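You operate a simulated robot arm through the tools that you are given. There is no shell and no other tool.

Carry out the task below with a simulated robot arm. There is one attempt and no reset: what you move stays moved.

JOB
Put things in order on the top of the wide bench. At the end: the black beaker stands where the spelt jar stood; the spelt jar stands where the white collar stood; the brown cog from the top of the wide bench stands where the black beaker stood; the white collar stands on top of the yellow parcel; whatever was shut is shut again. Leave all else as you found it, and nothing knocked over.

It is judged by the outcome, as a careful person would: the job done as asked, and still so three seconds after it is handed in. It fails if anything else is knocked over, pushed out of place, dropped, spilled or broken.

ROBOT AND FRAMES
A 6-joint arm with a two-finger parallel gripper, fixed in place. Base frame: the origin is at the foot of the arm, x ahead of it, y to its left, z up; the work surface is at about z = 0. Lengths are in m, angles in degrees, forces in N, time in s.
With the tool pointing down near the work surface it reaches from about 0.16 to 0.42 m from the base axis. Its first joint turns from -66.0 to 66.0 degrees. Payload 1.57 kg.
Tool frame: the origin (TCP) lies between the finger pads and is the grasp point; the fingertips stand 0.03 m ahead of it; z points along the fingers, y is the line along which they close. The gripper opens to 0.08 m. The fingers are 0.017 m wide and 0.012 m thick; the gripper's body (0.04 by 0.082 m) begins 0.08 m behind the TCP.
Orientation is told as [roll, pitch, yaw] about the base's x, y, z axes, in that order, counted from this pose: with the fingers straight down and closing along the base's y, the tool's x points along the base's -x, its y along +y and its z along -z.

CONTROLS
- The arm moves only by the tool send_rows. Its argument "targets" is a list of rows, each an object of numbers (a shift or turn left out is 0, a gripper value left out holds the last): "dx", "dy", "dz": the shift along the base's x, y, z in units of 50 mm (1.0 is 50 mm); "wx", "wy", "wz": the turn, a rotation vector about the base's x, y, z in units of 8 degrees (1.0 is 8 degrees). In form: [{"dx": .., "dy": .., "dz": .., "wx": .., "wy": .., "wz": ..}, ...]. A call has 1 to 20 rows; each row shifts and turns the commanded pose from where the row before left it. "claw" is the gripper command, from -1 (fully open) to 1 (shut), values between in proportion, set as the call begins (left out, the last holds). A call with a number of a shift or a turn outside -1 to 1 is refused whole. A row lasts 0.2 s, in which the tool goes at most 0.05 m and 8.6 degrees; a call with a longer step from one row to the next is refused whole, and so is a gripper value outside its range. A pose out of reach is approached as far as the arm can. The call stops where the force on the tool passes 40 N (or 10 N more than at its start, if that is more) or the arm is blocked; 0.2 s more then pass. Each finger travels about 0.153 m/s and halts on what it meets, pressing with about 25 N; the grip force reading is that of the motor and also rises with nothing between the fingers. The clock runs only during rows and for 0.2 s after the last one: add rows that do not move to give the fingers time. It gives the time, the measured TCP pose, the force on the tool (base axes), the opening and the grip force at its end, in the units of the frame above (readings bear some noise), with the torque about the TCP (base axes, N m) and any sound that the robot's microphone picked up, and new pictures: "pictures" is both (left out), scene, wrist or none.
- Cameras (640 x 400 px; columns grow to the right, rows downward): "scene" is fixed at [0.0496, -0.3303, 0.4159]; the picture's right is [0.83, -0.56, 0.00], its down [-0.36, -0.53, -0.77] and it looks along [0.43, 0.63, -0.64] (base axes); focal length 221 px, centre (320, 200). "wrist" rides on the gripper at [0.072, -0.007, -0.122] in the tool frame; the picture's right is [0.09, 1.00, 0.00], its down [-0.84, 0.08, -0.54] and it looks along [-0.54, 0.05, 0.84] (tool axes); focal length 238 px, centre (320, 200). There is no depth. A picture from a camera that has moved, and an enlarged one, comes with that camera's place and axes in the base frame and with its lens.
- close_up(camera, box): a new picture of the part [left, top, right, bottom] of that camera's present view, enlarged. No time passes.
- sign_off(): hands the job in; it is judged then, once.

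Places have to be worked out from the pictures, the camera data and where the tool is seen. Open the gripper and draw the arm clear of the work before you hand the job in, unless the task says otherwise.

The tools are called after "Emit:" by a JSON object that holds its "method" and its "body". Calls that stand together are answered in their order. send_rows: Moves the arm, as the interface text tells. Its arguments: {"type":"object","properties":{"targets":{"type":"array","items":{"type":"object","properties":{"dx":{"type":"number"},"dy":{"type":"number"},"dz":{"type":"number"},"wx":{"type":"number"},"wy":{"type":"number"},"wz":{"type":"number"}}}},"claw":{"type":"number"},"pictures":{"type":"string","enum":["both","scene","wrist","none"]}},"required":["targets"]} The other tools are called the same way: close_up (camera, box) takes an enlarged picture of a part of a camera's view; sign_off () hands the job in.

At the start:

```text
t: 0.0
tool_pos: [0.2227, -0.0563, 0.2778]
orientation: [0.0, -0.1, 0.0]
ft_force: [0.3, 0.2, -0.2]
wrist_torque: [-0.03, 0.0, -0.01]
gripper_width: 0.0801
grasp_force: 0.0
```

scene: 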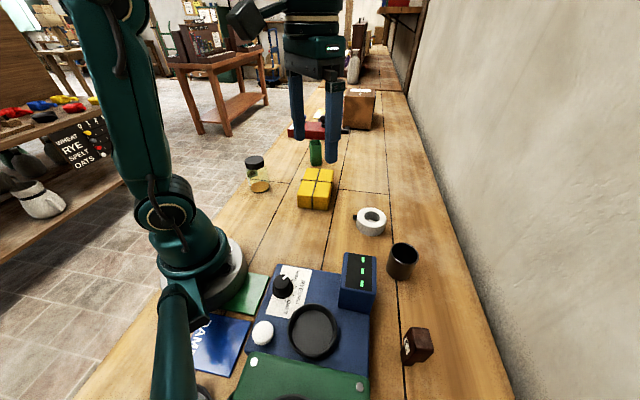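
wrist: 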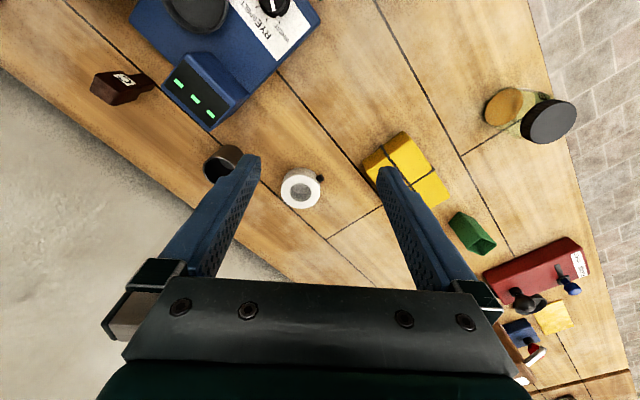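

I'll start by taking enlarged views of the bench to identify the objects.

Emit:
{"method": "close_up", "body": {"camera": "scene", "box": [220, 60, 420, 240]}}

Emit:
{"method": "close_up", "body": {"camera": "scene", "box": [180, 220, 460, 400]}}

Emit:
{"method": "close_up", "body": {"camera": "wrist", "box": [420, 60, 640, 400]}}

Emit:
{"method": "close_up", "body": {"camera": "wrist", "box": [60, 0, 360, 220]}}

Emit:
{"method": "close_up", "body": {"camera": "scene", "box": [0, 0, 200, 220]}}

```text
2.22 times, centred on (320, 150) of scene
camera zoom: at [0.0496, -0.3303, 0.4159], right [0.83, -0.56, 0.0], down [-0.36, -0.53, -0.77], along [0.43, 0.63, -0.64], focal length 491 px, centre (320, 311)
```

zoom: 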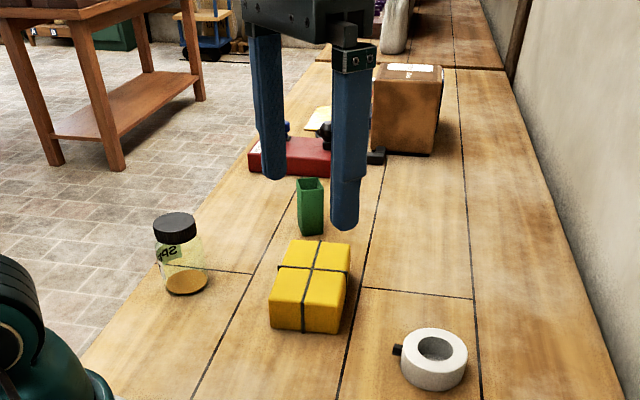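

```text
2.22 times, centred on (320, 310) of scene
camera zoom: at [0.0496, -0.3303, 0.4159], right [0.83, -0.56, 0.0], down [-0.36, -0.53, -0.77], along [0.43, 0.63, -0.64], focal length 491 px, centre (320, -44)
```

zoom: 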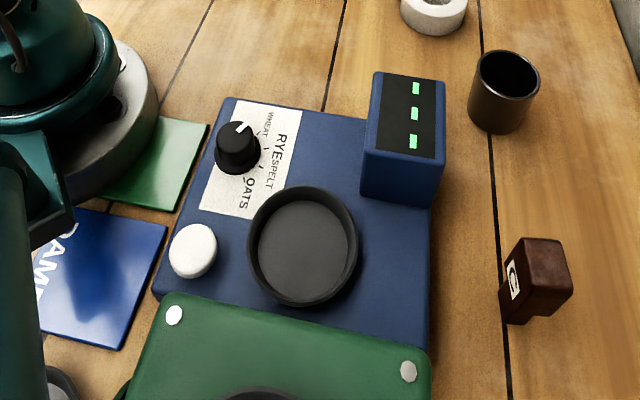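

```text
1.18 times, centred on (530, 230) of wrist
camera zoom: at [0.1494, -0.0629, 0.4007], right [-0.09, 1.0, 0.0], down [0.84, 0.08, 0.54], along [0.54, 0.05, -0.84], focal length 280 px, centre (73, 165)
```

zoom: 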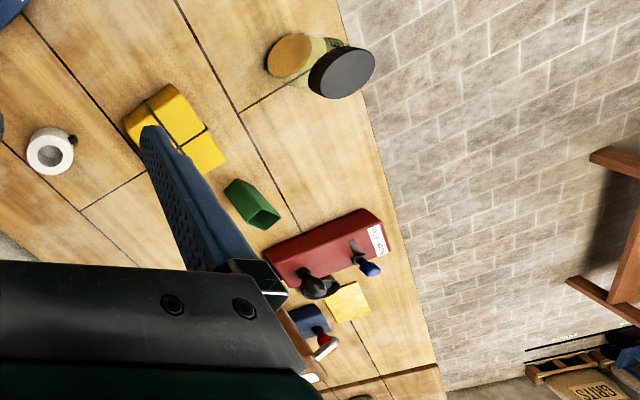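

```text
1.82 times, centred on (210, 110) of wrist
camera zoom: at [0.1494, -0.0629, 0.4007], right [-0.09, 1.0, 0.0], down [0.84, 0.08, 0.54], along [0.54, 0.05, -0.84], focal length 433 px, centre (520, 364)
```

zoom: 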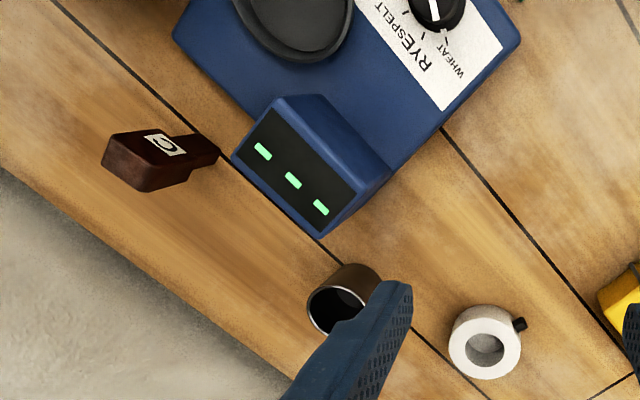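

```text
1.82 times, centred on (100, 110) of scene
camera zoom: at [0.0496, -0.3303, 0.4159], right [0.83, -0.56, 0.0], down [-0.36, -0.53, -0.77], along [0.43, 0.63, -0.64], focal length 402 px, centre (720, 364)
```

zoom: 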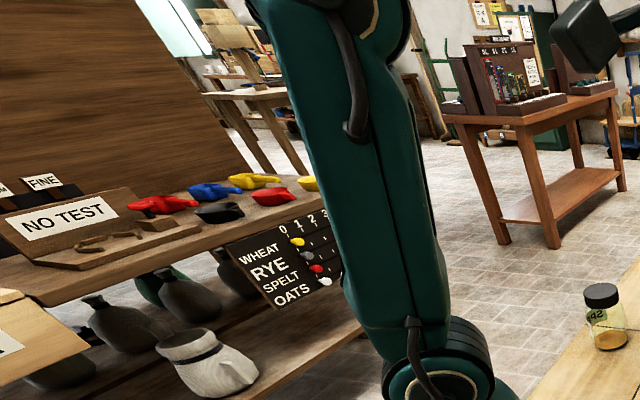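

Zooming further at the jar label, the brown object, and the green case at the bottom of the scene picture.

Emit:
{"method": "close_up", "body": {"camera": "scene", "box": [385, 315, 449, 375]}}

Emit:
{"method": "close_up", "body": {"camera": "scene", "box": [235, 145, 285, 205]}}

Emit:
{"method": "close_up", "body": {"camera": "scene", "box": [340, 190, 430, 290]}}

Emit:
{"method": "close_up", "body": {"camera": "scene", "box": [270, 60, 390, 170]}}

Emit:
{"method": "close_up", "body": {"camera": "wrist", "box": [80, 50, 180, 120]}}

Emit:
{"method": "close_up", "body": {"camera": "wrist", "box": [470, 70, 600, 160]}}

Emit:
{"method": "close_up", "body": {"camera": "wrist", "box": [470, 220, 620, 400]}}

```text
6.67 times, centred on (417, 345) of scene
camera zoom: at [0.0496, -0.3303, 0.4159], right [0.83, -0.56, 0.0], down [-0.36, -0.53, -0.77], along [0.43, 0.63, -0.64], focal length 1474 px, centre (-327, -767)
```

zoom: 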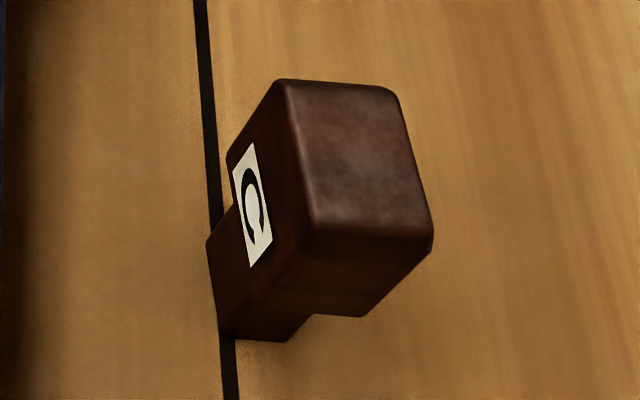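

```text
6.67 times, centred on (260, 175) of scene
camera zoom: at [0.0496, -0.3303, 0.4159], right [0.83, -0.56, 0.0], down [-0.36, -0.53, -0.77], along [0.43, 0.63, -0.64], focal length 1474 px, centre (720, 367)
```

zoom: 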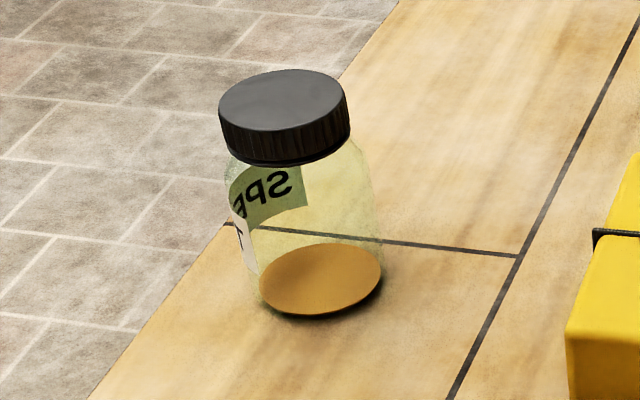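

```text
4.00 times, centred on (385, 240) of scene
camera zoom: at [0.0496, -0.3303, 0.4159], right [0.83, -0.56, 0.0], down [-0.36, -0.53, -0.77], along [0.43, 0.63, -0.64], focal length 884 px, centre (60, 40)
```

zoom: 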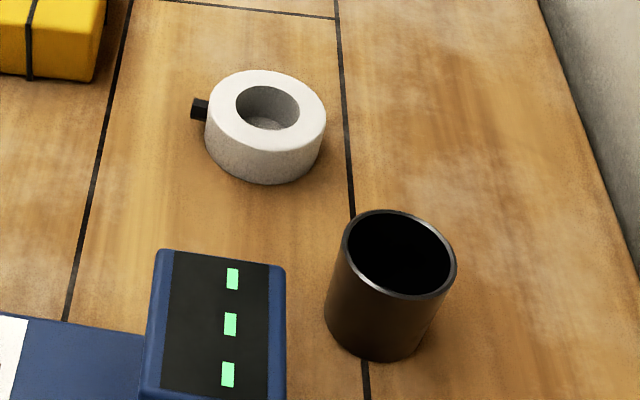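

```text
3.64 times, centred on (330, 115) of scene
camera zoom: at [0.0496, -0.3303, 0.4159], right [0.83, -0.56, 0.0], down [-0.36, -0.53, -0.77], along [0.43, 0.63, -0.64], focal length 804 px, centre (284, 509)
```

zoom: 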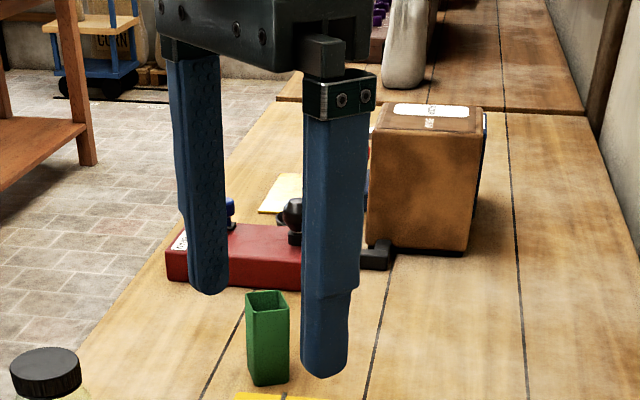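

```text
5.71 times, centred on (130, 85) of wrist
camera zoom: at [0.1494, -0.0629, 0.4007], right [-0.09, 1.0, 0.0], down [0.84, 0.08, 0.54], along [0.54, 0.05, -0.84], focal length 1362 px, centre (1406, 857)
```

zoom: 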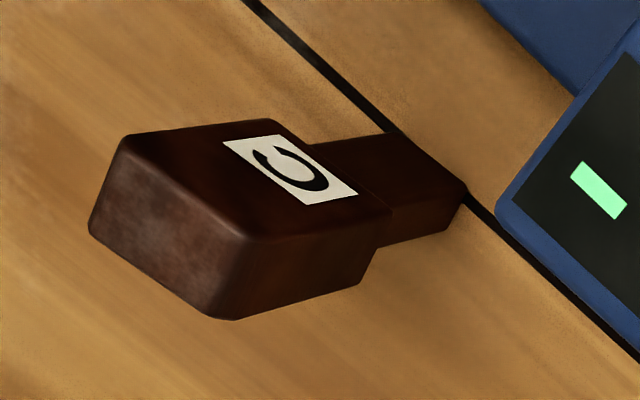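

```text
4.44 times, centred on (535, 115) of wrist
camera zoom: at [0.1494, -0.0629, 0.4007], right [-0.09, 1.0, 0.0], down [0.84, 0.08, 0.54], along [0.54, 0.05, -0.84], focal length 1059 px, centre (-636, 578)
```

zoom: 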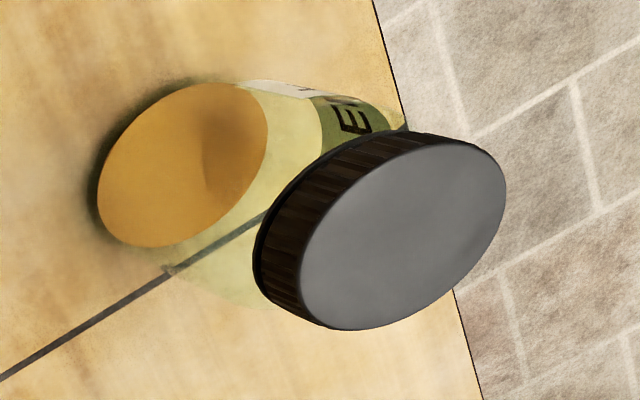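

```text
2.22 times, centred on (545, 310) of wrist
camera zoom: at [0.1494, -0.0629, 0.4007], right [-0.09, 1.0, 0.0], down [0.84, 0.08, 0.54], along [0.54, 0.05, -0.84], focal length 530 px, centre (-180, -44)
```

zoom: 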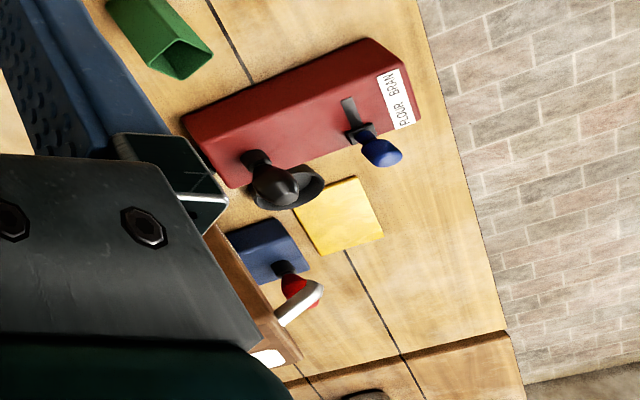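

The brown stepped block with the "C" label by the wall looks like the "cog"; I estimate cog ≈ (0.245,-0.318), beaker ≈ (0.333,-0.21), collar ≈ (0.38,-0.08), parcel ≈ (0.325,0.10), jar ≈ (0.21,0.243). I'll move the wrist camera for a closer look at the cog and beaker side, staying high.

Emit:
{"method": "send_rows", "body": {"targets": [{"dx": -0.2, "dy": -0.9, "dz": -0.2}, {"dx": -0.2, "dy": -0.9, "dz": -0.2}, {"dx": -0.2, "dy": -0.9, "dz": -0.2}, {"dx": -0.2, "dy": -0.9, "dz": -0.2}, {"dx": -0.2, "dy": -0.8, "dz": -0.2}, {}], "claw": -1}}

```text
t: 1.4
tool_pos: [0.171, -0.2779, 0.2262]
orientation: [0.0, 0.0, 0.0]
ft_force: [0.1, 0.1, 0.6]
wrist_torque: [0.01, 0.02, 0.02]
gripper_width: 0.0802
grasp_force: 0.0
camera wrist: at [0.0988, -0.2836, 0.3492], right [-0.09, 1.0, 0.0], down [0.84, 0.08, 0.54], along [0.54, 0.05, -0.84], focal length 238 px, centre (320, 200)
```

scene: 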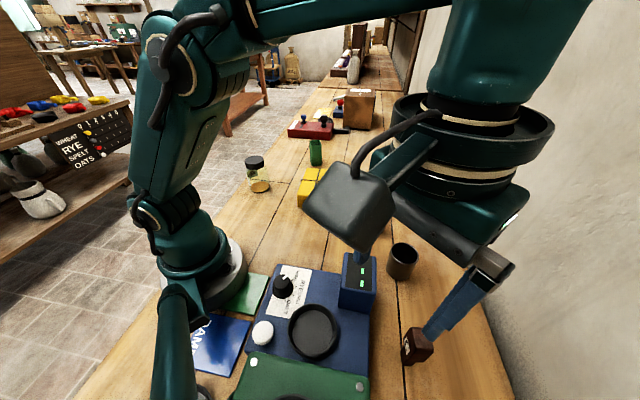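
wrist: 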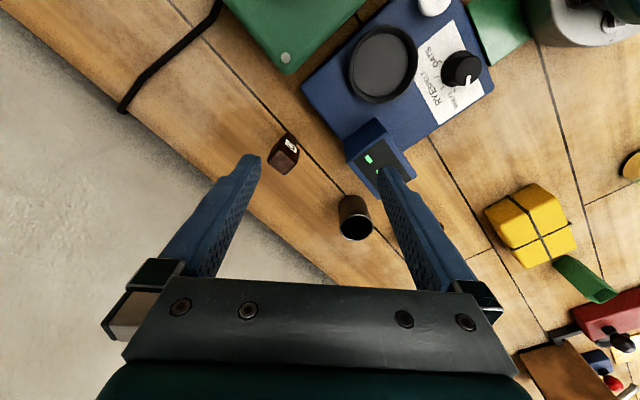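

From here the cog, beaker and the far right of the bench are visible; zooming into them.

Emit:
{"method": "close_up", "body": {"camera": "wrist", "box": [256, 120, 320, 180]}}

Emit:
{"method": "close_up", "body": {"camera": "wrist", "box": [320, 180, 400, 250]}}

Emit:
{"method": "close_up", "body": {"camera": "wrist", "box": [460, 170, 640, 400]}}

Emit:
{"method": "close_up", "body": {"camera": "wrist", "box": [90, 0, 390, 150]}}

```text
6.67 times, centred on (288, 150) of wrist
camera zoom: at [0.0988, -0.2836, 0.3492], right [-0.09, 1.0, 0.0], down [0.84, 0.08, 0.54], along [0.54, 0.05, -0.84], focal length 1589 px, centre (533, 533)
```

zoom: 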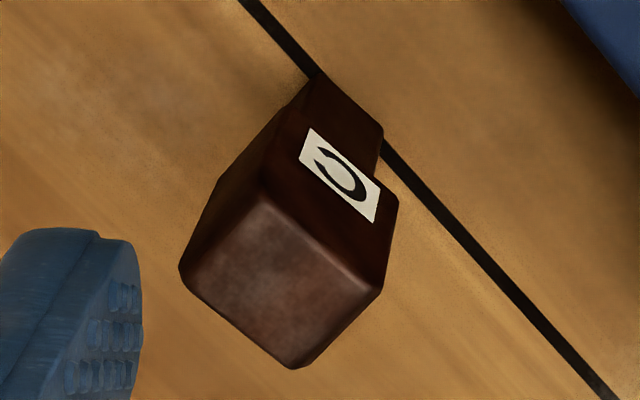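

```text
5.71 times, centred on (360, 215) of wrist
camera zoom: at [0.0988, -0.2836, 0.3492], right [-0.09, 1.0, 0.0], down [0.84, 0.08, 0.54], along [0.54, 0.05, -0.84], focal length 1362 px, centre (91, 114)
```

zoom: 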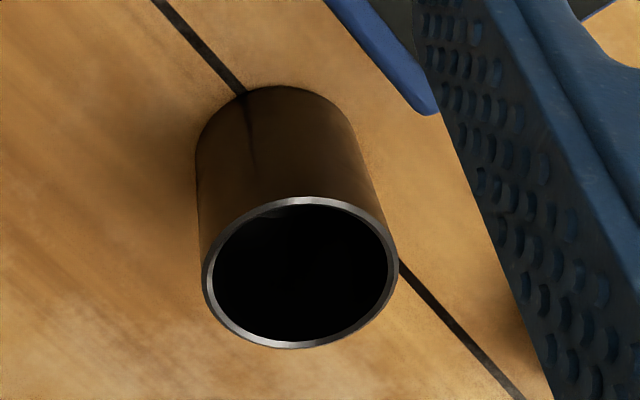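

```text
1.74 times, centred on (550, 285) of wrist
camera zoom: at [0.0988, -0.2836, 0.3492], right [-0.09, 1.0, 0.0], down [0.84, 0.08, 0.54], along [0.54, 0.05, -0.84], focal length 414 px, centre (-80, 52)
```

zoom: 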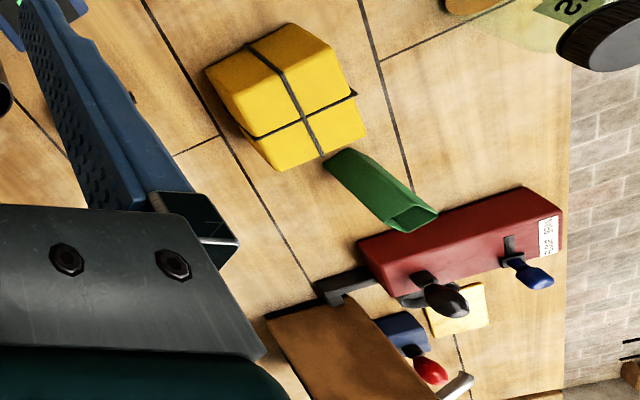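

```text
2.13 times, centred on (240, 75) of wrist
camera zoom: at [0.0988, -0.2836, 0.3492], right [-0.09, 1.0, 0.0], down [0.84, 0.08, 0.54], along [0.54, 0.05, -0.84], focal length 508 px, centre (491, 467)
```

zoom: 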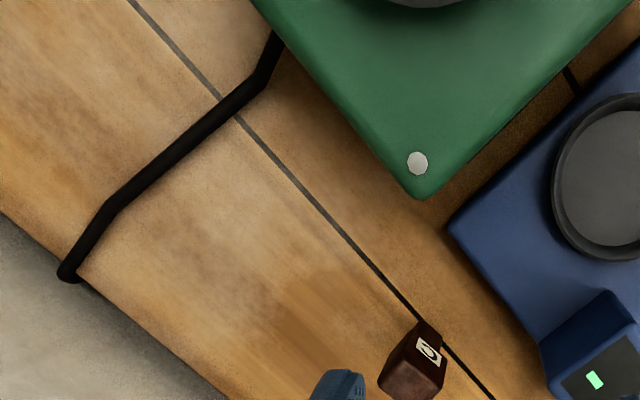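

The cog is an L-shaped brown block (≈0.029 m head on an offset 0.019 m stem, ≈0.072 m tall, its face turned ≈54°). Next I look closely at the collar and parcel from above.

Emit:
{"method": "send_rows", "body": {"targets": [{"dx": 0.5, "dy": 0.8, "dz": 0}, {"dx": 0.5, "dy": 0.8, "dz": 0}, {"dx": 0.5, "dy": 0.8, "dz": 0}, {"dx": 0.5, "dy": 0.8, "dz": 0}, {"dx": 0.4, "dy": 0.6, "dz": 0}, {}]}}

```text
t: 2.8
tool_pos: [0.2914, -0.0853, 0.2288]
orientation: [0.0, 0.0, -0.1]
ft_force: [0.5, 0.1, 0.1]
wrist_torque: [0.02, 0.01, 0.0]
gripper_width: 0.08
grasp_force: 0.1
camera wrist: at [0.2192, -0.0925, 0.3516], right [-0.09, 1.0, 0.0], down [0.84, 0.08, 0.54], along [0.54, 0.05, -0.84], focal length 238 px, centre (320, 200)
```

scene: 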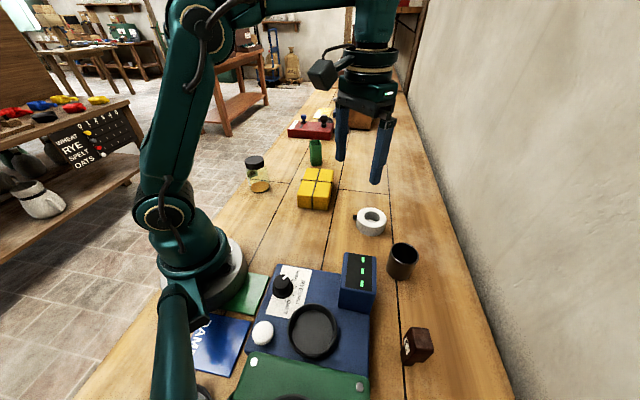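
wrist: 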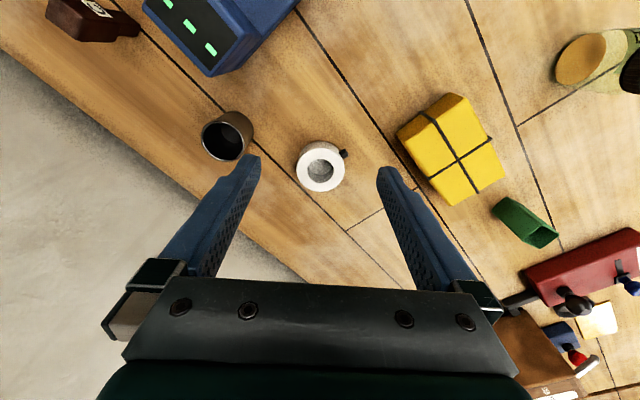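

Emit:
{"method": "close_up", "body": {"camera": "wrist", "box": [280, 130, 360, 200]}}

Emit:
{"method": "close_up", "body": {"camera": "wrist", "box": [380, 80, 520, 220]}}

Emit:
{"method": "close_up", "body": {"camera": "scene", "box": [285, 155, 345, 215]}}

Emit:
{"method": "close_up", "body": {"camera": "scene", "box": [345, 200, 395, 245]}}

```text
5.71 times, centred on (320, 165) of wrist
camera zoom: at [0.2192, -0.0925, 0.3516], right [-0.09, 1.0, 0.0], down [0.84, 0.08, 0.54], along [0.54, 0.05, -0.84], focal length 1362 px, centre (320, 400)
```

zoom: 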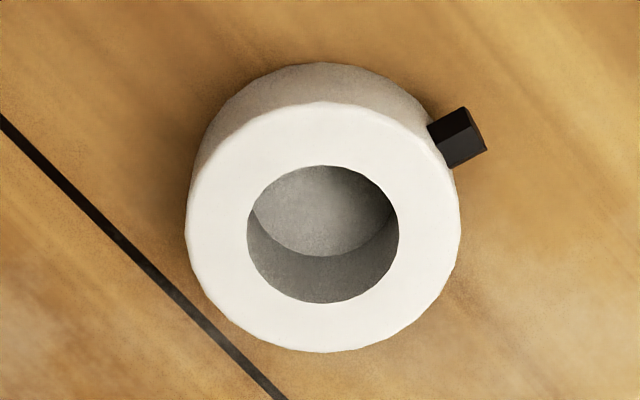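

```text
2.86 times, centred on (450, 150) of wrist
camera zoom: at [0.2192, -0.0925, 0.3516], right [-0.09, 1.0, 0.0], down [0.84, 0.08, 0.54], along [0.54, 0.05, -0.84], focal length 681 px, centre (-51, 343)
```

zoom: 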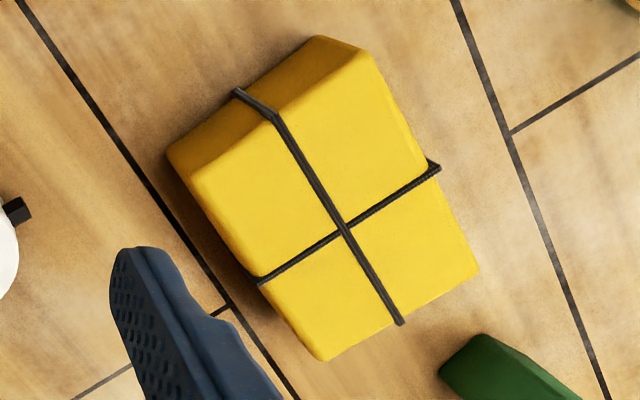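

```text
6.67 times, centred on (315, 185) of scene
camera zoom: at [0.0496, -0.3302, 0.4159], right [0.83, -0.56, 0.0], down [-0.36, -0.53, -0.77], along [0.43, 0.63, -0.64], focal length 1474 px, centre (353, 300)
```

zoom: 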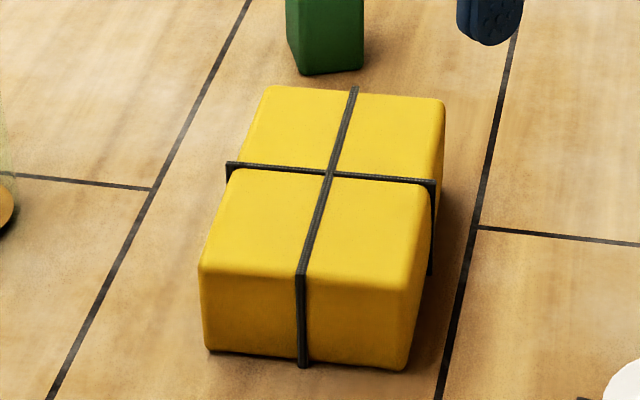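

```text
8.89 times, centred on (370, 222) of scene
camera zoom: at [0.0496, -0.3302, 0.4159], right [0.83, -0.56, 0.0], down [-0.36, -0.53, -0.77], along [0.43, 0.63, -0.64], focal length 1966 px, centre (-124, 0)
```

zoom: 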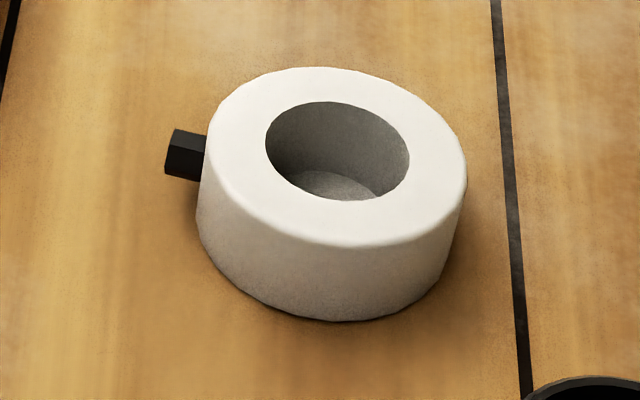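

Collar: outer ≈0.071, bore ≈0.039, height ≈0.03, centre ≈(0.375,-0.077). Parcel top ≈0.083×0.137 at z≈0.045, string crossing ≈(0.335,0.112). I'll grip the collar's -y wall with one finger in the bore, so I set the opening to ≈0.036 and go to just above it to check alignment.

Emit:
{"method": "send_rows", "body": {"targets": [{"dx": 0.418, "dy": -0.096, "dz": -0.72}, {"dx": 0.418, "dy": -0.096, "dz": -0.72}, {"dx": 0.418, "dy": -0.096, "dz": -0.72}, {"dx": 0.418, "dy": -0.096, "dz": -0.72}, {}, {}], "claw": 0.1}}

```text
t: 4.2
tool_pos: [0.3747, -0.1064, 0.0834]
orientation: [0.0, 0.0, 0.0]
ft_force: [-0.2, -0.1, 0.7]
wrist_torque: [-0.06, -0.01, -0.01]
gripper_width: 0.0357
grasp_force: 0.1
camera wrist: at [0.3023, -0.1122, 0.2063], right [-0.09, 1.0, 0.0], down [0.84, 0.08, 0.54], along [0.54, 0.05, -0.84], focal length 238 px, centre (320, 200)
```

scene: 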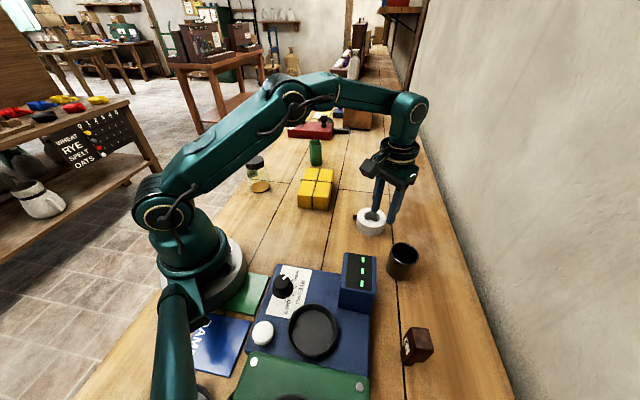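
wrist: 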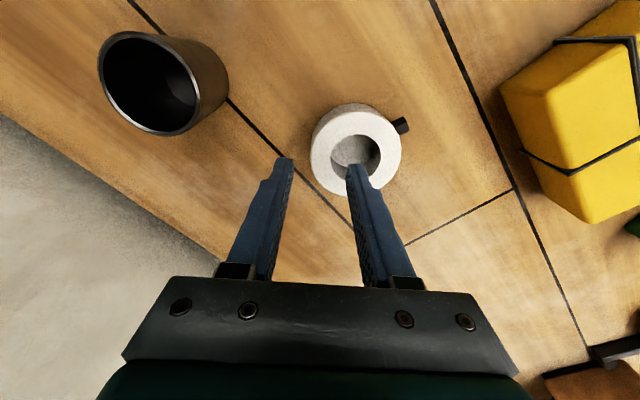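

Emit:
{"method": "close_up", "body": {"camera": "wrist", "box": [270, 90, 430, 210]}}

Emit:
{"method": "close_up", "body": {"camera": "scene", "box": [340, 160, 430, 250]}}

```text
3.33 times, centred on (350, 150) of wrist
camera zoom: at [0.3023, -0.1122, 0.2063], right [-0.09, 1.0, 0.0], down [0.84, 0.08, 0.54], along [0.54, 0.05, -0.84], focal length 794 px, centre (220, 367)
```

zoom: 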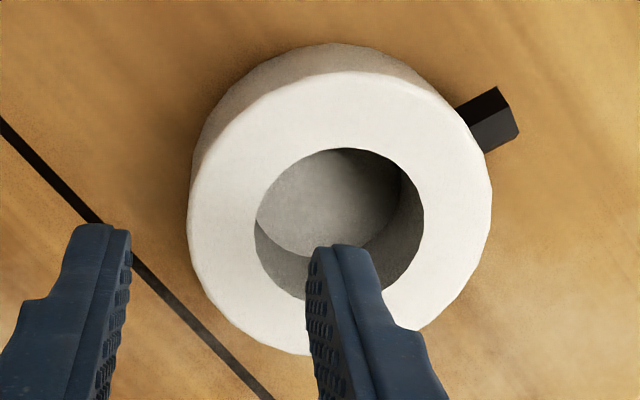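

```text
4.44 times, centred on (385, 205) of scene
camera zoom: at [0.0496, -0.3303, 0.4159], right [0.83, -0.56, 0.0], down [-0.36, -0.53, -0.77], along [0.43, 0.63, -0.64], focal length 983 px, centre (31, 178)
```

zoom: 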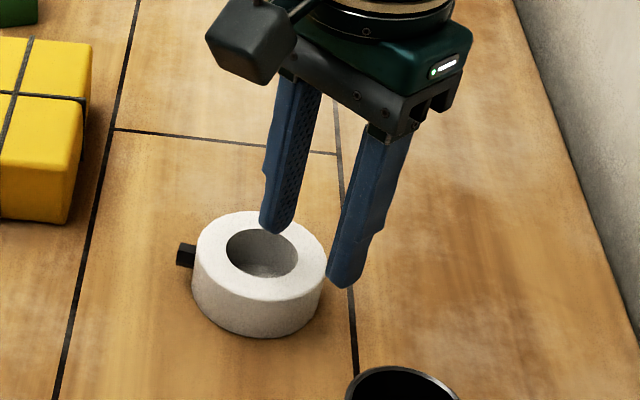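

The inner finger hangs over the bore; the collar centre works out to ≈(0.370,-0.0775). Small correction and descend to TCP z≈0.04.

Emit:
{"method": "send_rows", "body": {"targets": [{"dx": -0.07, "dy": 0.03}, {"dz": -0.3}, {"dz": -0.3}, {"dz": -0.27}, {}]}}

```text
t: 5.0
tool_pos: [0.3725, -0.1046, 0.062]
orientation: [-0.1, -0.1, 0.0]
ft_force: [-3.5, 1.0, 7.8]
wrist_torque: [0.22, 0.08, 0.05]
gripper_width: 0.0372
grasp_force: 0.5
stopped in row 4: the force on the tool passed its limit at 74 N (the readings are from after the stop); the commanded pose is now the measured one
camera wrist: at [0.2994, -0.1116, 0.1843], right [-0.09, 1.0, 0.0], down [0.84, 0.08, 0.54], along [0.54, 0.05, -0.84], focal length 238 px, centre (320, 200)
```

scene: 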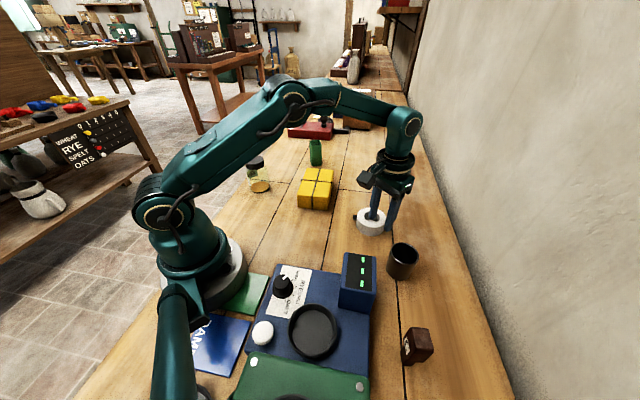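
wrist: 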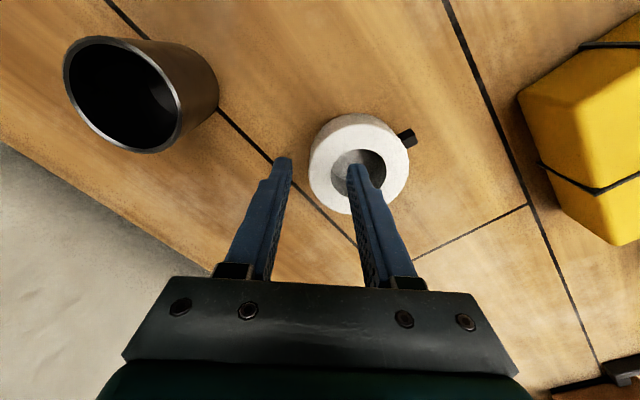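

It hit something with tips at ≈0.032; zooming in to see which finger touches.

Emit:
{"method": "close_up", "body": {"camera": "wrist", "box": [270, 100, 430, 220]}}

Emit:
{"method": "close_up", "body": {"camera": "scene", "box": [345, 190, 405, 245]}}

```text
3.33 times, centred on (350, 160) of wrist
camera zoom: at [0.2994, -0.1116, 0.1843], right [-0.09, 1.0, 0.0], down [0.84, 0.08, 0.54], along [0.54, 0.05, -0.84], focal length 794 px, centre (220, 333)
```

zoom: 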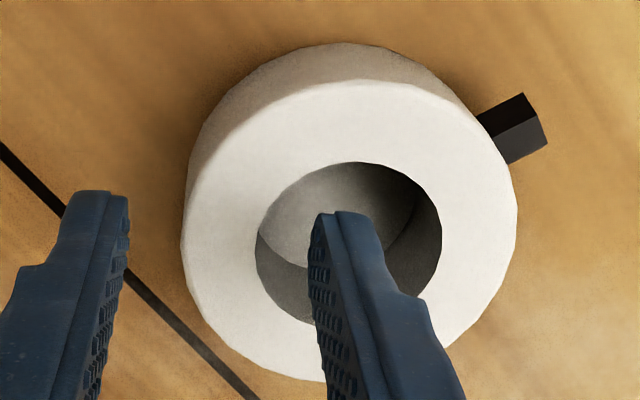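

```text
7.27 times, centred on (375, 218) of scene
camera zoom: at [0.0495, -0.3303, 0.4159], right [0.83, -0.56, 0.0], down [-0.36, -0.53, -0.77], along [0.43, 0.63, -0.64], focal length 1608 px, centre (-80, 73)
```

zoom: 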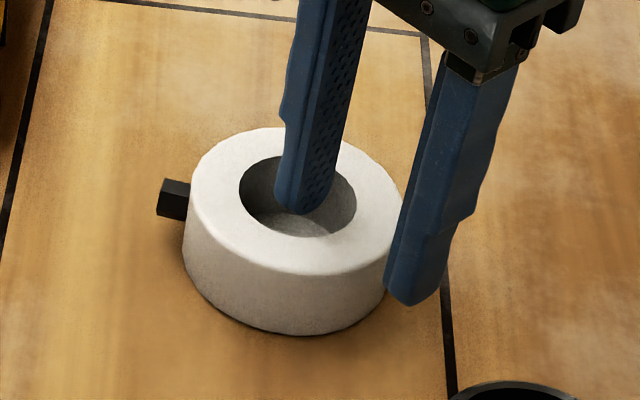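

The finger was inside the bore visually but stopped at the collar's top, so the bore seems not to be enterable. I'll lift, open fully (0.080 vs ≈0.071 outer), centre over the collar, and check the gaps.

Emit:
{"method": "send_rows", "body": {"targets": [{"dz": 0.4}, {"dz": 0.2, "dx": -0.05, "dy": 0.54}, {}, {}], "claw": -1}}

Emit:
{"method": "close_up", "body": {"camera": "wrist", "box": [230, 80, 410, 220]}}

```text
t: 6.0
tool_pos: [0.3687, -0.079, 0.0905]
orientation: [-0.3, -0.2, -0.1]
ft_force: [-0.4, 0.1, 0.5]
wrist_torque: [-0.03, -0.01, -0.01]
gripper_width: 0.0799
grasp_force: 0.0
camera wrist: at [0.2962, -0.0856, 0.2132], right [-0.09, 1.0, 0.0], down [0.84, 0.08, 0.54], along [0.54, 0.05, -0.84], focal length 238 px, centre (320, 200)
```

scene: 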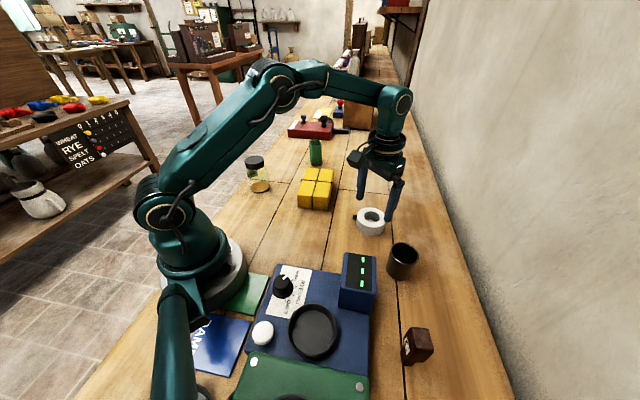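
wrist: 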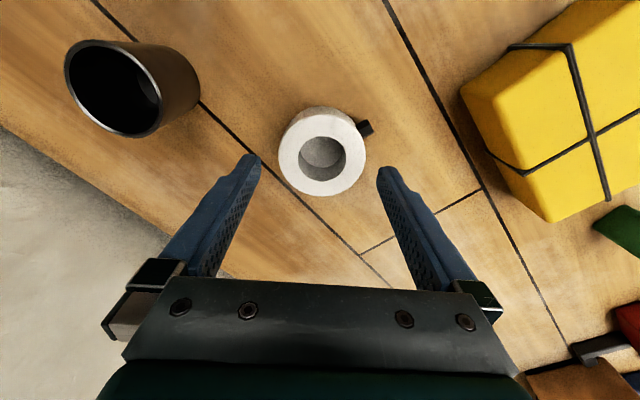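

```text
2.86 times, centred on (320, 150) of wrist
camera zoom: at [0.2962, -0.0856, 0.2132], right [-0.09, 1.0, 0.0], down [0.84, 0.08, 0.54], along [0.54, 0.05, -0.84], focal length 681 px, centre (320, 343)
```

zoom: 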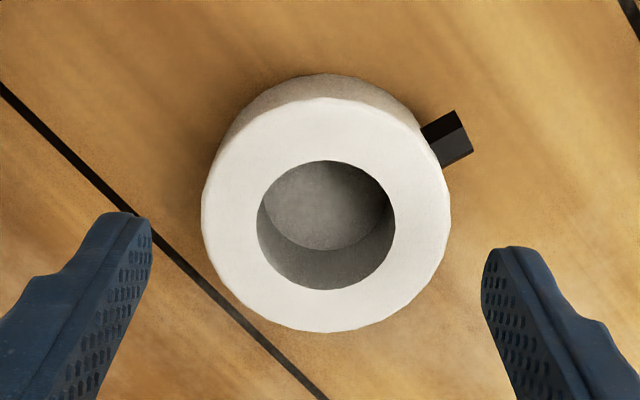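

Collar centre is ≈1.5 mm to +y of the tool axis. Nudge and lower to just above the collar top, then recheck.

Emit:
{"method": "send_rows", "body": {"targets": [{"dx": 0.015, "dy": 0.03, "dz": -0.2}, {"dz": -0.22}, {}], "pictures": "wrist"}}

Emit:
{"method": "close_up", "body": {"camera": "wrist", "box": [230, 90, 410, 230]}}

Emit:
{"method": "close_up", "body": {"camera": "scene", "box": [340, 180, 420, 250]}}

```text
t: 6.8
tool_pos: [0.3705, -0.0781, 0.0692]
orientation: [-0.3, 0.0, 0.1]
ft_force: [-0.1, -0.4, -0.5]
wrist_torque: [0.02, 0.01, 0.02]
gripper_width: 0.08
grasp_force: 0.1
camera wrist: at [0.2972, -0.0839, 0.1919], right [-0.09, 1.0, 0.0], down [0.84, 0.08, 0.54], along [0.54, 0.05, -0.84], focal length 238 px, centre (320, 200)
```

wrist: 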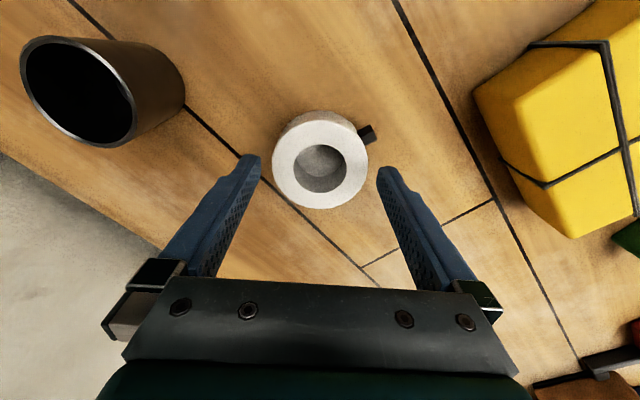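

```text
2.86 times, centred on (320, 160) of wrist
camera zoom: at [0.2972, -0.0839, 0.1919], right [-0.09, 1.0, 0.0], down [0.84, 0.08, 0.54], along [0.54, 0.05, -0.84], focal length 681 px, centre (320, 314)
```

zoom: 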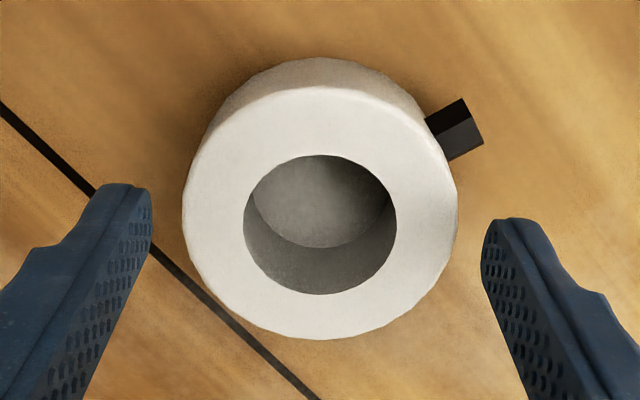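

```text
5.71 times, centred on (380, 215) of scene
camera zoom: at [0.0496, -0.3303, 0.4159], right [0.83, -0.56, 0.0], down [-0.36, -0.53, -0.77], along [0.43, 0.63, -0.64], focal length 1264 px, centre (-23, 114)
```

zoom: 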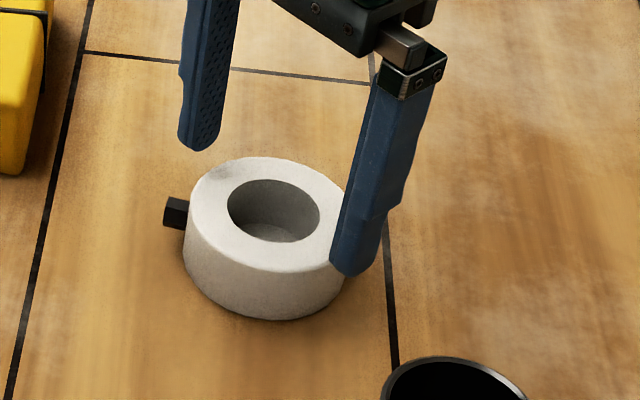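

Gaps are symmetric (collar ≈0.0704 wide, centred within 1 mm). Descending slowly to TCP z≈0.04.

Emit:
{"method": "send_rows", "body": {"targets": [{"dz": -0.15}, {"dz": -0.15}, {"dz": -0.15}, {"dz": -0.13}, {}]}}

Emit:
{"method": "close_up", "body": {"camera": "scene", "box": [340, 180, 420, 250]}}

```text
t: 8.0
tool_pos: [0.3694, -0.0779, 0.0406]
orientation: [-0.2, -0.1, 0.0]
ft_force: [-0.2, 0.2, 0.0]
wrist_torque: [0.04, 0.03, 0.0]
gripper_width: 0.0801
grasp_force: 0.0
camera wrist: at [0.2971, -0.0833, 0.1633], right [-0.09, 1.0, 0.0], down [0.84, 0.08, 0.54], along [0.54, 0.05, -0.84], focal length 238 px, centre (320, 200)
```

scene: 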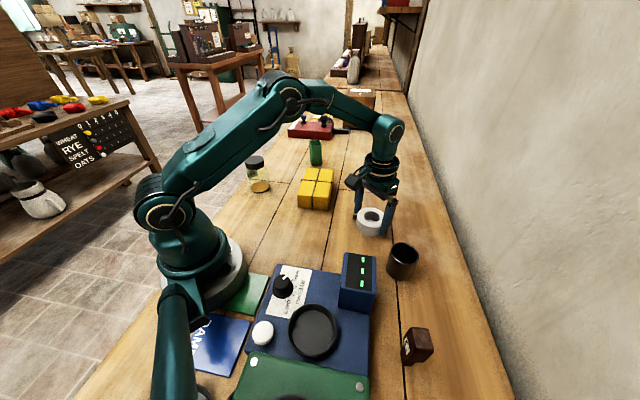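
wrist: 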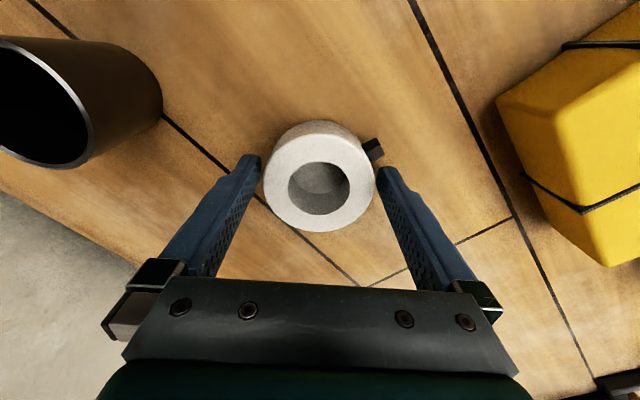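

```text
5.71 times, centred on (380, 215) of scene
camera zoom: at [0.0496, -0.3303, 0.4159], right [0.83, -0.56, 0.0], down [-0.36, -0.53, -0.77], along [0.43, 0.63, -0.64], focal length 1264 px, centre (-23, 114)
```

zoom: 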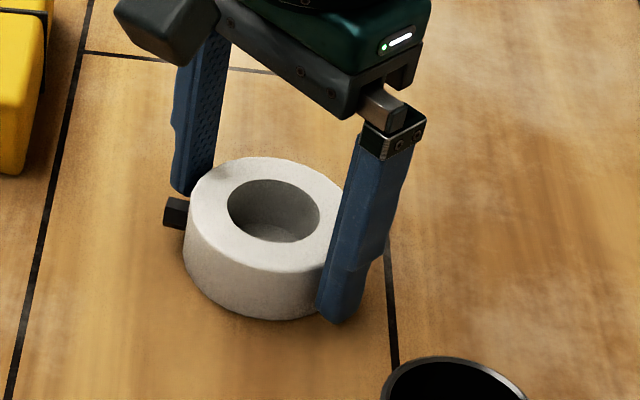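

Fingers straddle the collar with no contact. Closing on it.

Emit:
{"method": "send_rows", "body": {"targets": [{}, {}, {}], "claw": 1, "pictures": "wrist"}}

```text
t: 8.8
tool_pos: [0.3695, -0.0779, 0.0404]
orientation: [-0.3, -0.1, 0.0]
ft_force: [-0.8, -0.5, -0.4]
wrist_torque: [-0.01, 0.01, 0.02]
gripper_width: 0.071
grasp_force: 25.0
camera wrist: at [0.2971, -0.0833, 0.1635], right [-0.09, 1.0, 0.0], down [0.84, 0.08, 0.54], along [0.54, 0.05, -0.84], focal length 238 px, centre (320, 200)
```

wrist: 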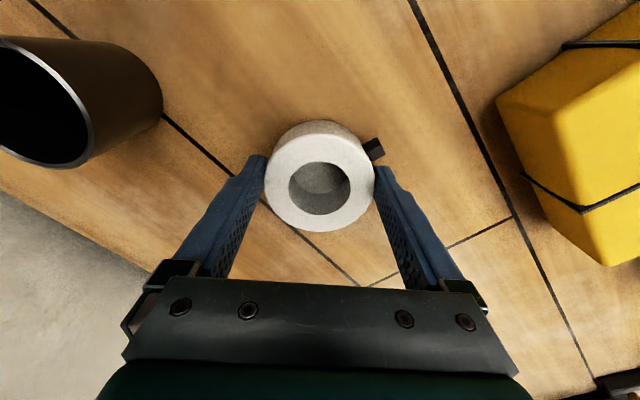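

Gripped at 0.071 m. Lift slowly.

Emit:
{"method": "send_rows", "body": {"targets": [{"dz": 0.2}, {"dz": 0.5}, {"dz": 0.8}, {"dz": 0.8}, {}]}}

```text
t: 10.0
tool_pos: [0.3699, -0.077, 0.1562]
orientation: [-0.3, -0.1, 0.0]
ft_force: [0.1, -0.8, -0.1]
wrist_torque: [0.0, 0.02, -0.03]
gripper_width: 0.0
grasp_force: 21.3
camera wrist: at [0.2968, -0.0825, 0.279], right [-0.09, 1.0, 0.0], down [0.84, 0.08, 0.54], along [0.54, 0.05, -0.84], focal length 238 px, centre (320, 200)
```

scene: 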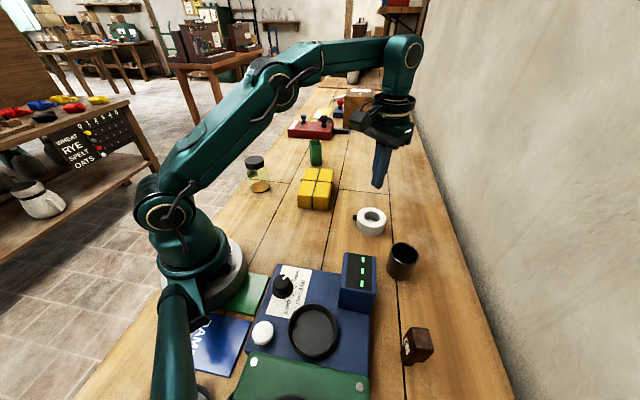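
wrist: 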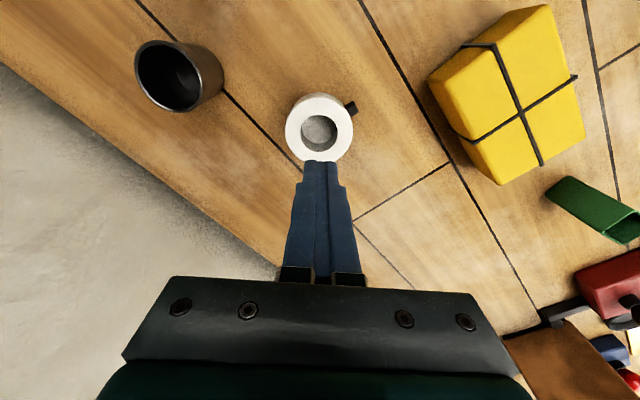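

The fingers are shut on nothing: the collar slipped out and stays in place. I'll check it, then retry deeper and with a much gentler lift.

Emit:
{"method": "send_rows", "body": {"targets": [{}, {"dz": -0.6}, {"dz": -0.6}, {"dz": -0.5}, {}], "claw": -1}}

Emit:
{"method": "close_up", "body": {"camera": "wrist", "box": [230, 90, 410, 230]}}

Emit:
{"method": "close_up", "body": {"camera": "scene", "box": [340, 180, 420, 250]}}

```text
t: 11.2
tool_pos: [0.3709, -0.0776, 0.0718]
orientation: [-0.1, -0.1, -0.1]
ft_force: [0.4, 0.3, -0.2]
wrist_torque: [0.01, 0.01, -0.02]
gripper_width: 0.0802
grasp_force: 0.0
camera wrist: at [0.2977, -0.0835, 0.1941], right [-0.09, 1.0, 0.0], down [0.84, 0.08, 0.54], along [0.54, 0.05, -0.84], focal length 238 px, centre (320, 200)
```

scene: 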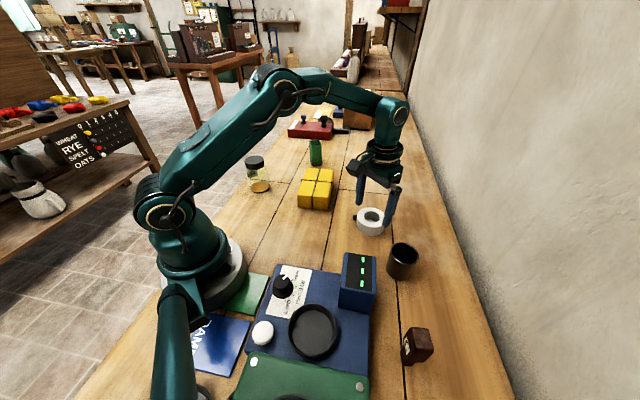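
wrist: 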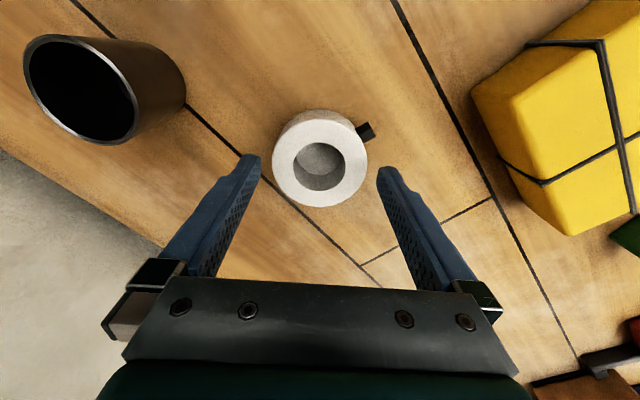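

```text
2.86 times, centred on (320, 160) of wrist
camera zoom: at [0.2977, -0.0835, 0.1941], right [-0.09, 1.0, 0.0], down [0.84, 0.08, 0.54], along [0.54, 0.05, -0.84], focal length 681 px, centre (320, 314)
```

zoom: 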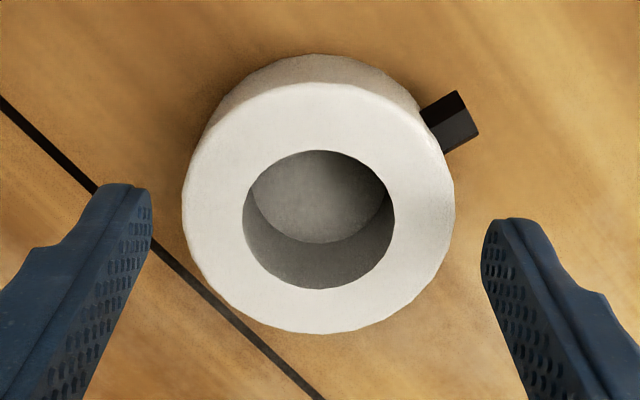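

```text
5.71 times, centred on (380, 215) of scene
camera zoom: at [0.0495, -0.3303, 0.4159], right [0.83, -0.56, 0.0], down [-0.36, -0.53, -0.77], along [0.43, 0.63, -0.64], focal length 1264 px, centre (-23, 114)
```

zoom: 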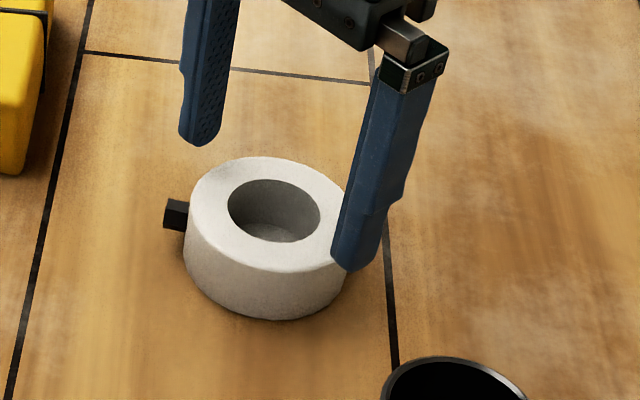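

Using the bore ellipse, the true collar centre is ≈(0.375,-0.078) — I had been ~5 mm off in x. Correcting, going deeper (TCP z≈0.034), then closing.

Emit:
{"method": "send_rows", "body": {"targets": [{"dx": 0.085, "dy": -0.015}, {"dz": -0.2}, {"dz": -0.2}, {"dz": -0.2}, {"dz": -0.15}, {}], "pictures": "none"}}

Emit:
{"method": "send_rows", "body": {"targets": [{}, {}, {}, {}], "claw": 1}}

Emit:
{"method": "close_up", "body": {"camera": "scene", "box": [340, 180, 420, 250]}}

Emit:
{"method": "close_up", "body": {"camera": "wrist", "box": [230, 100, 410, 240]}}

```text
t: 12.6
tool_pos: [0.3744, -0.077, 0.0327]
orientation: [-0.1, -0.1, 0.1]
ft_force: [-0.2, 1.0, 0.5]
wrist_torque: [0.0, -0.01, 0.01]
gripper_width: 0.08
grasp_force: 0.2
```

```text
t: 13.6
tool_pos: [0.3748, -0.0776, 0.0327]
orientation: [-0.2, -0.1, 0.1]
ft_force: [0.3, 0.6, -1.8]
wrist_torque: [0.03, -0.01, 0.02]
gripper_width: 0.0708
grasp_force: 24.9
camera wrist: at [0.3014, -0.0839, 0.1559], right [-0.09, 1.0, 0.0], down [0.84, 0.08, 0.54], along [0.54, 0.05, -0.84], focal length 238 px, centre (320, 200)
```

scene: 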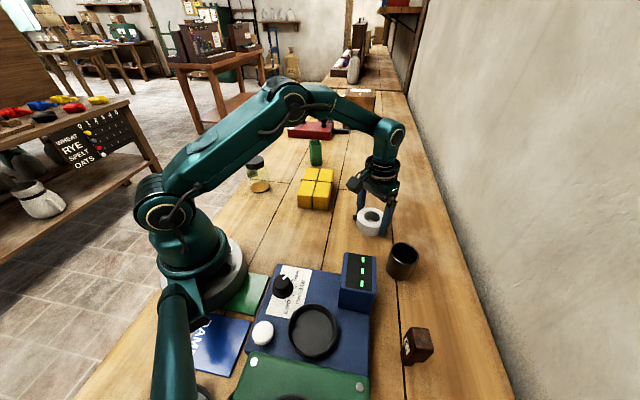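
wrist: 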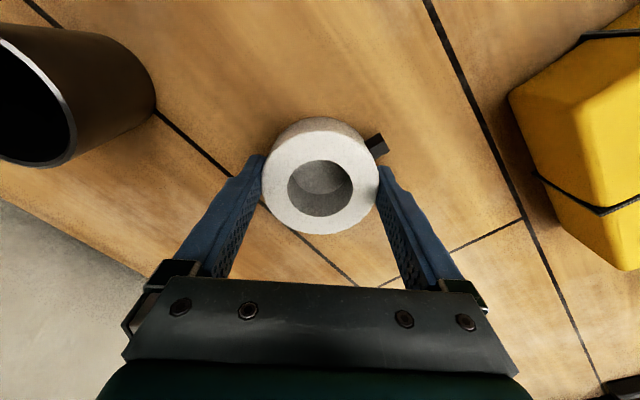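

```text
5.71 times, centred on (380, 215) of scene
camera zoom: at [0.0496, -0.3303, 0.4159], right [0.83, -0.56, 0.0], down [-0.36, -0.53, -0.77], along [0.43, 0.63, -0.64], focal length 1264 px, centre (-23, 114)
```

zoom: 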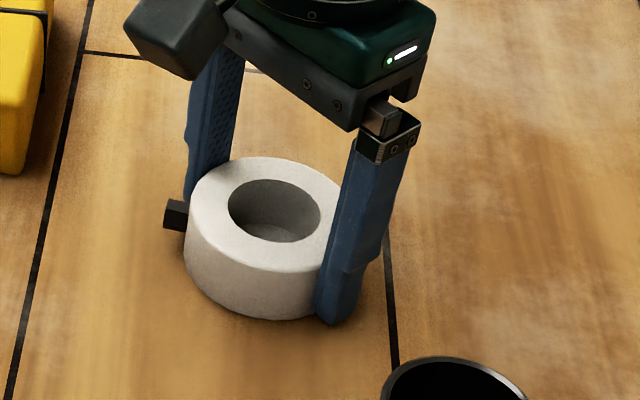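

```text
2.86 times, centred on (320, 170) of wrist
camera zoom: at [0.3014, -0.0839, 0.1559], right [-0.09, 1.0, 0.0], down [0.84, 0.08, 0.54], along [0.54, 0.05, -0.84], focal length 681 px, centre (320, 286)
```

zoom: 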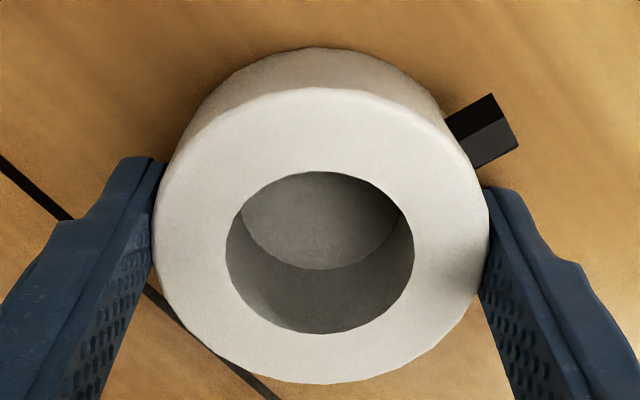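

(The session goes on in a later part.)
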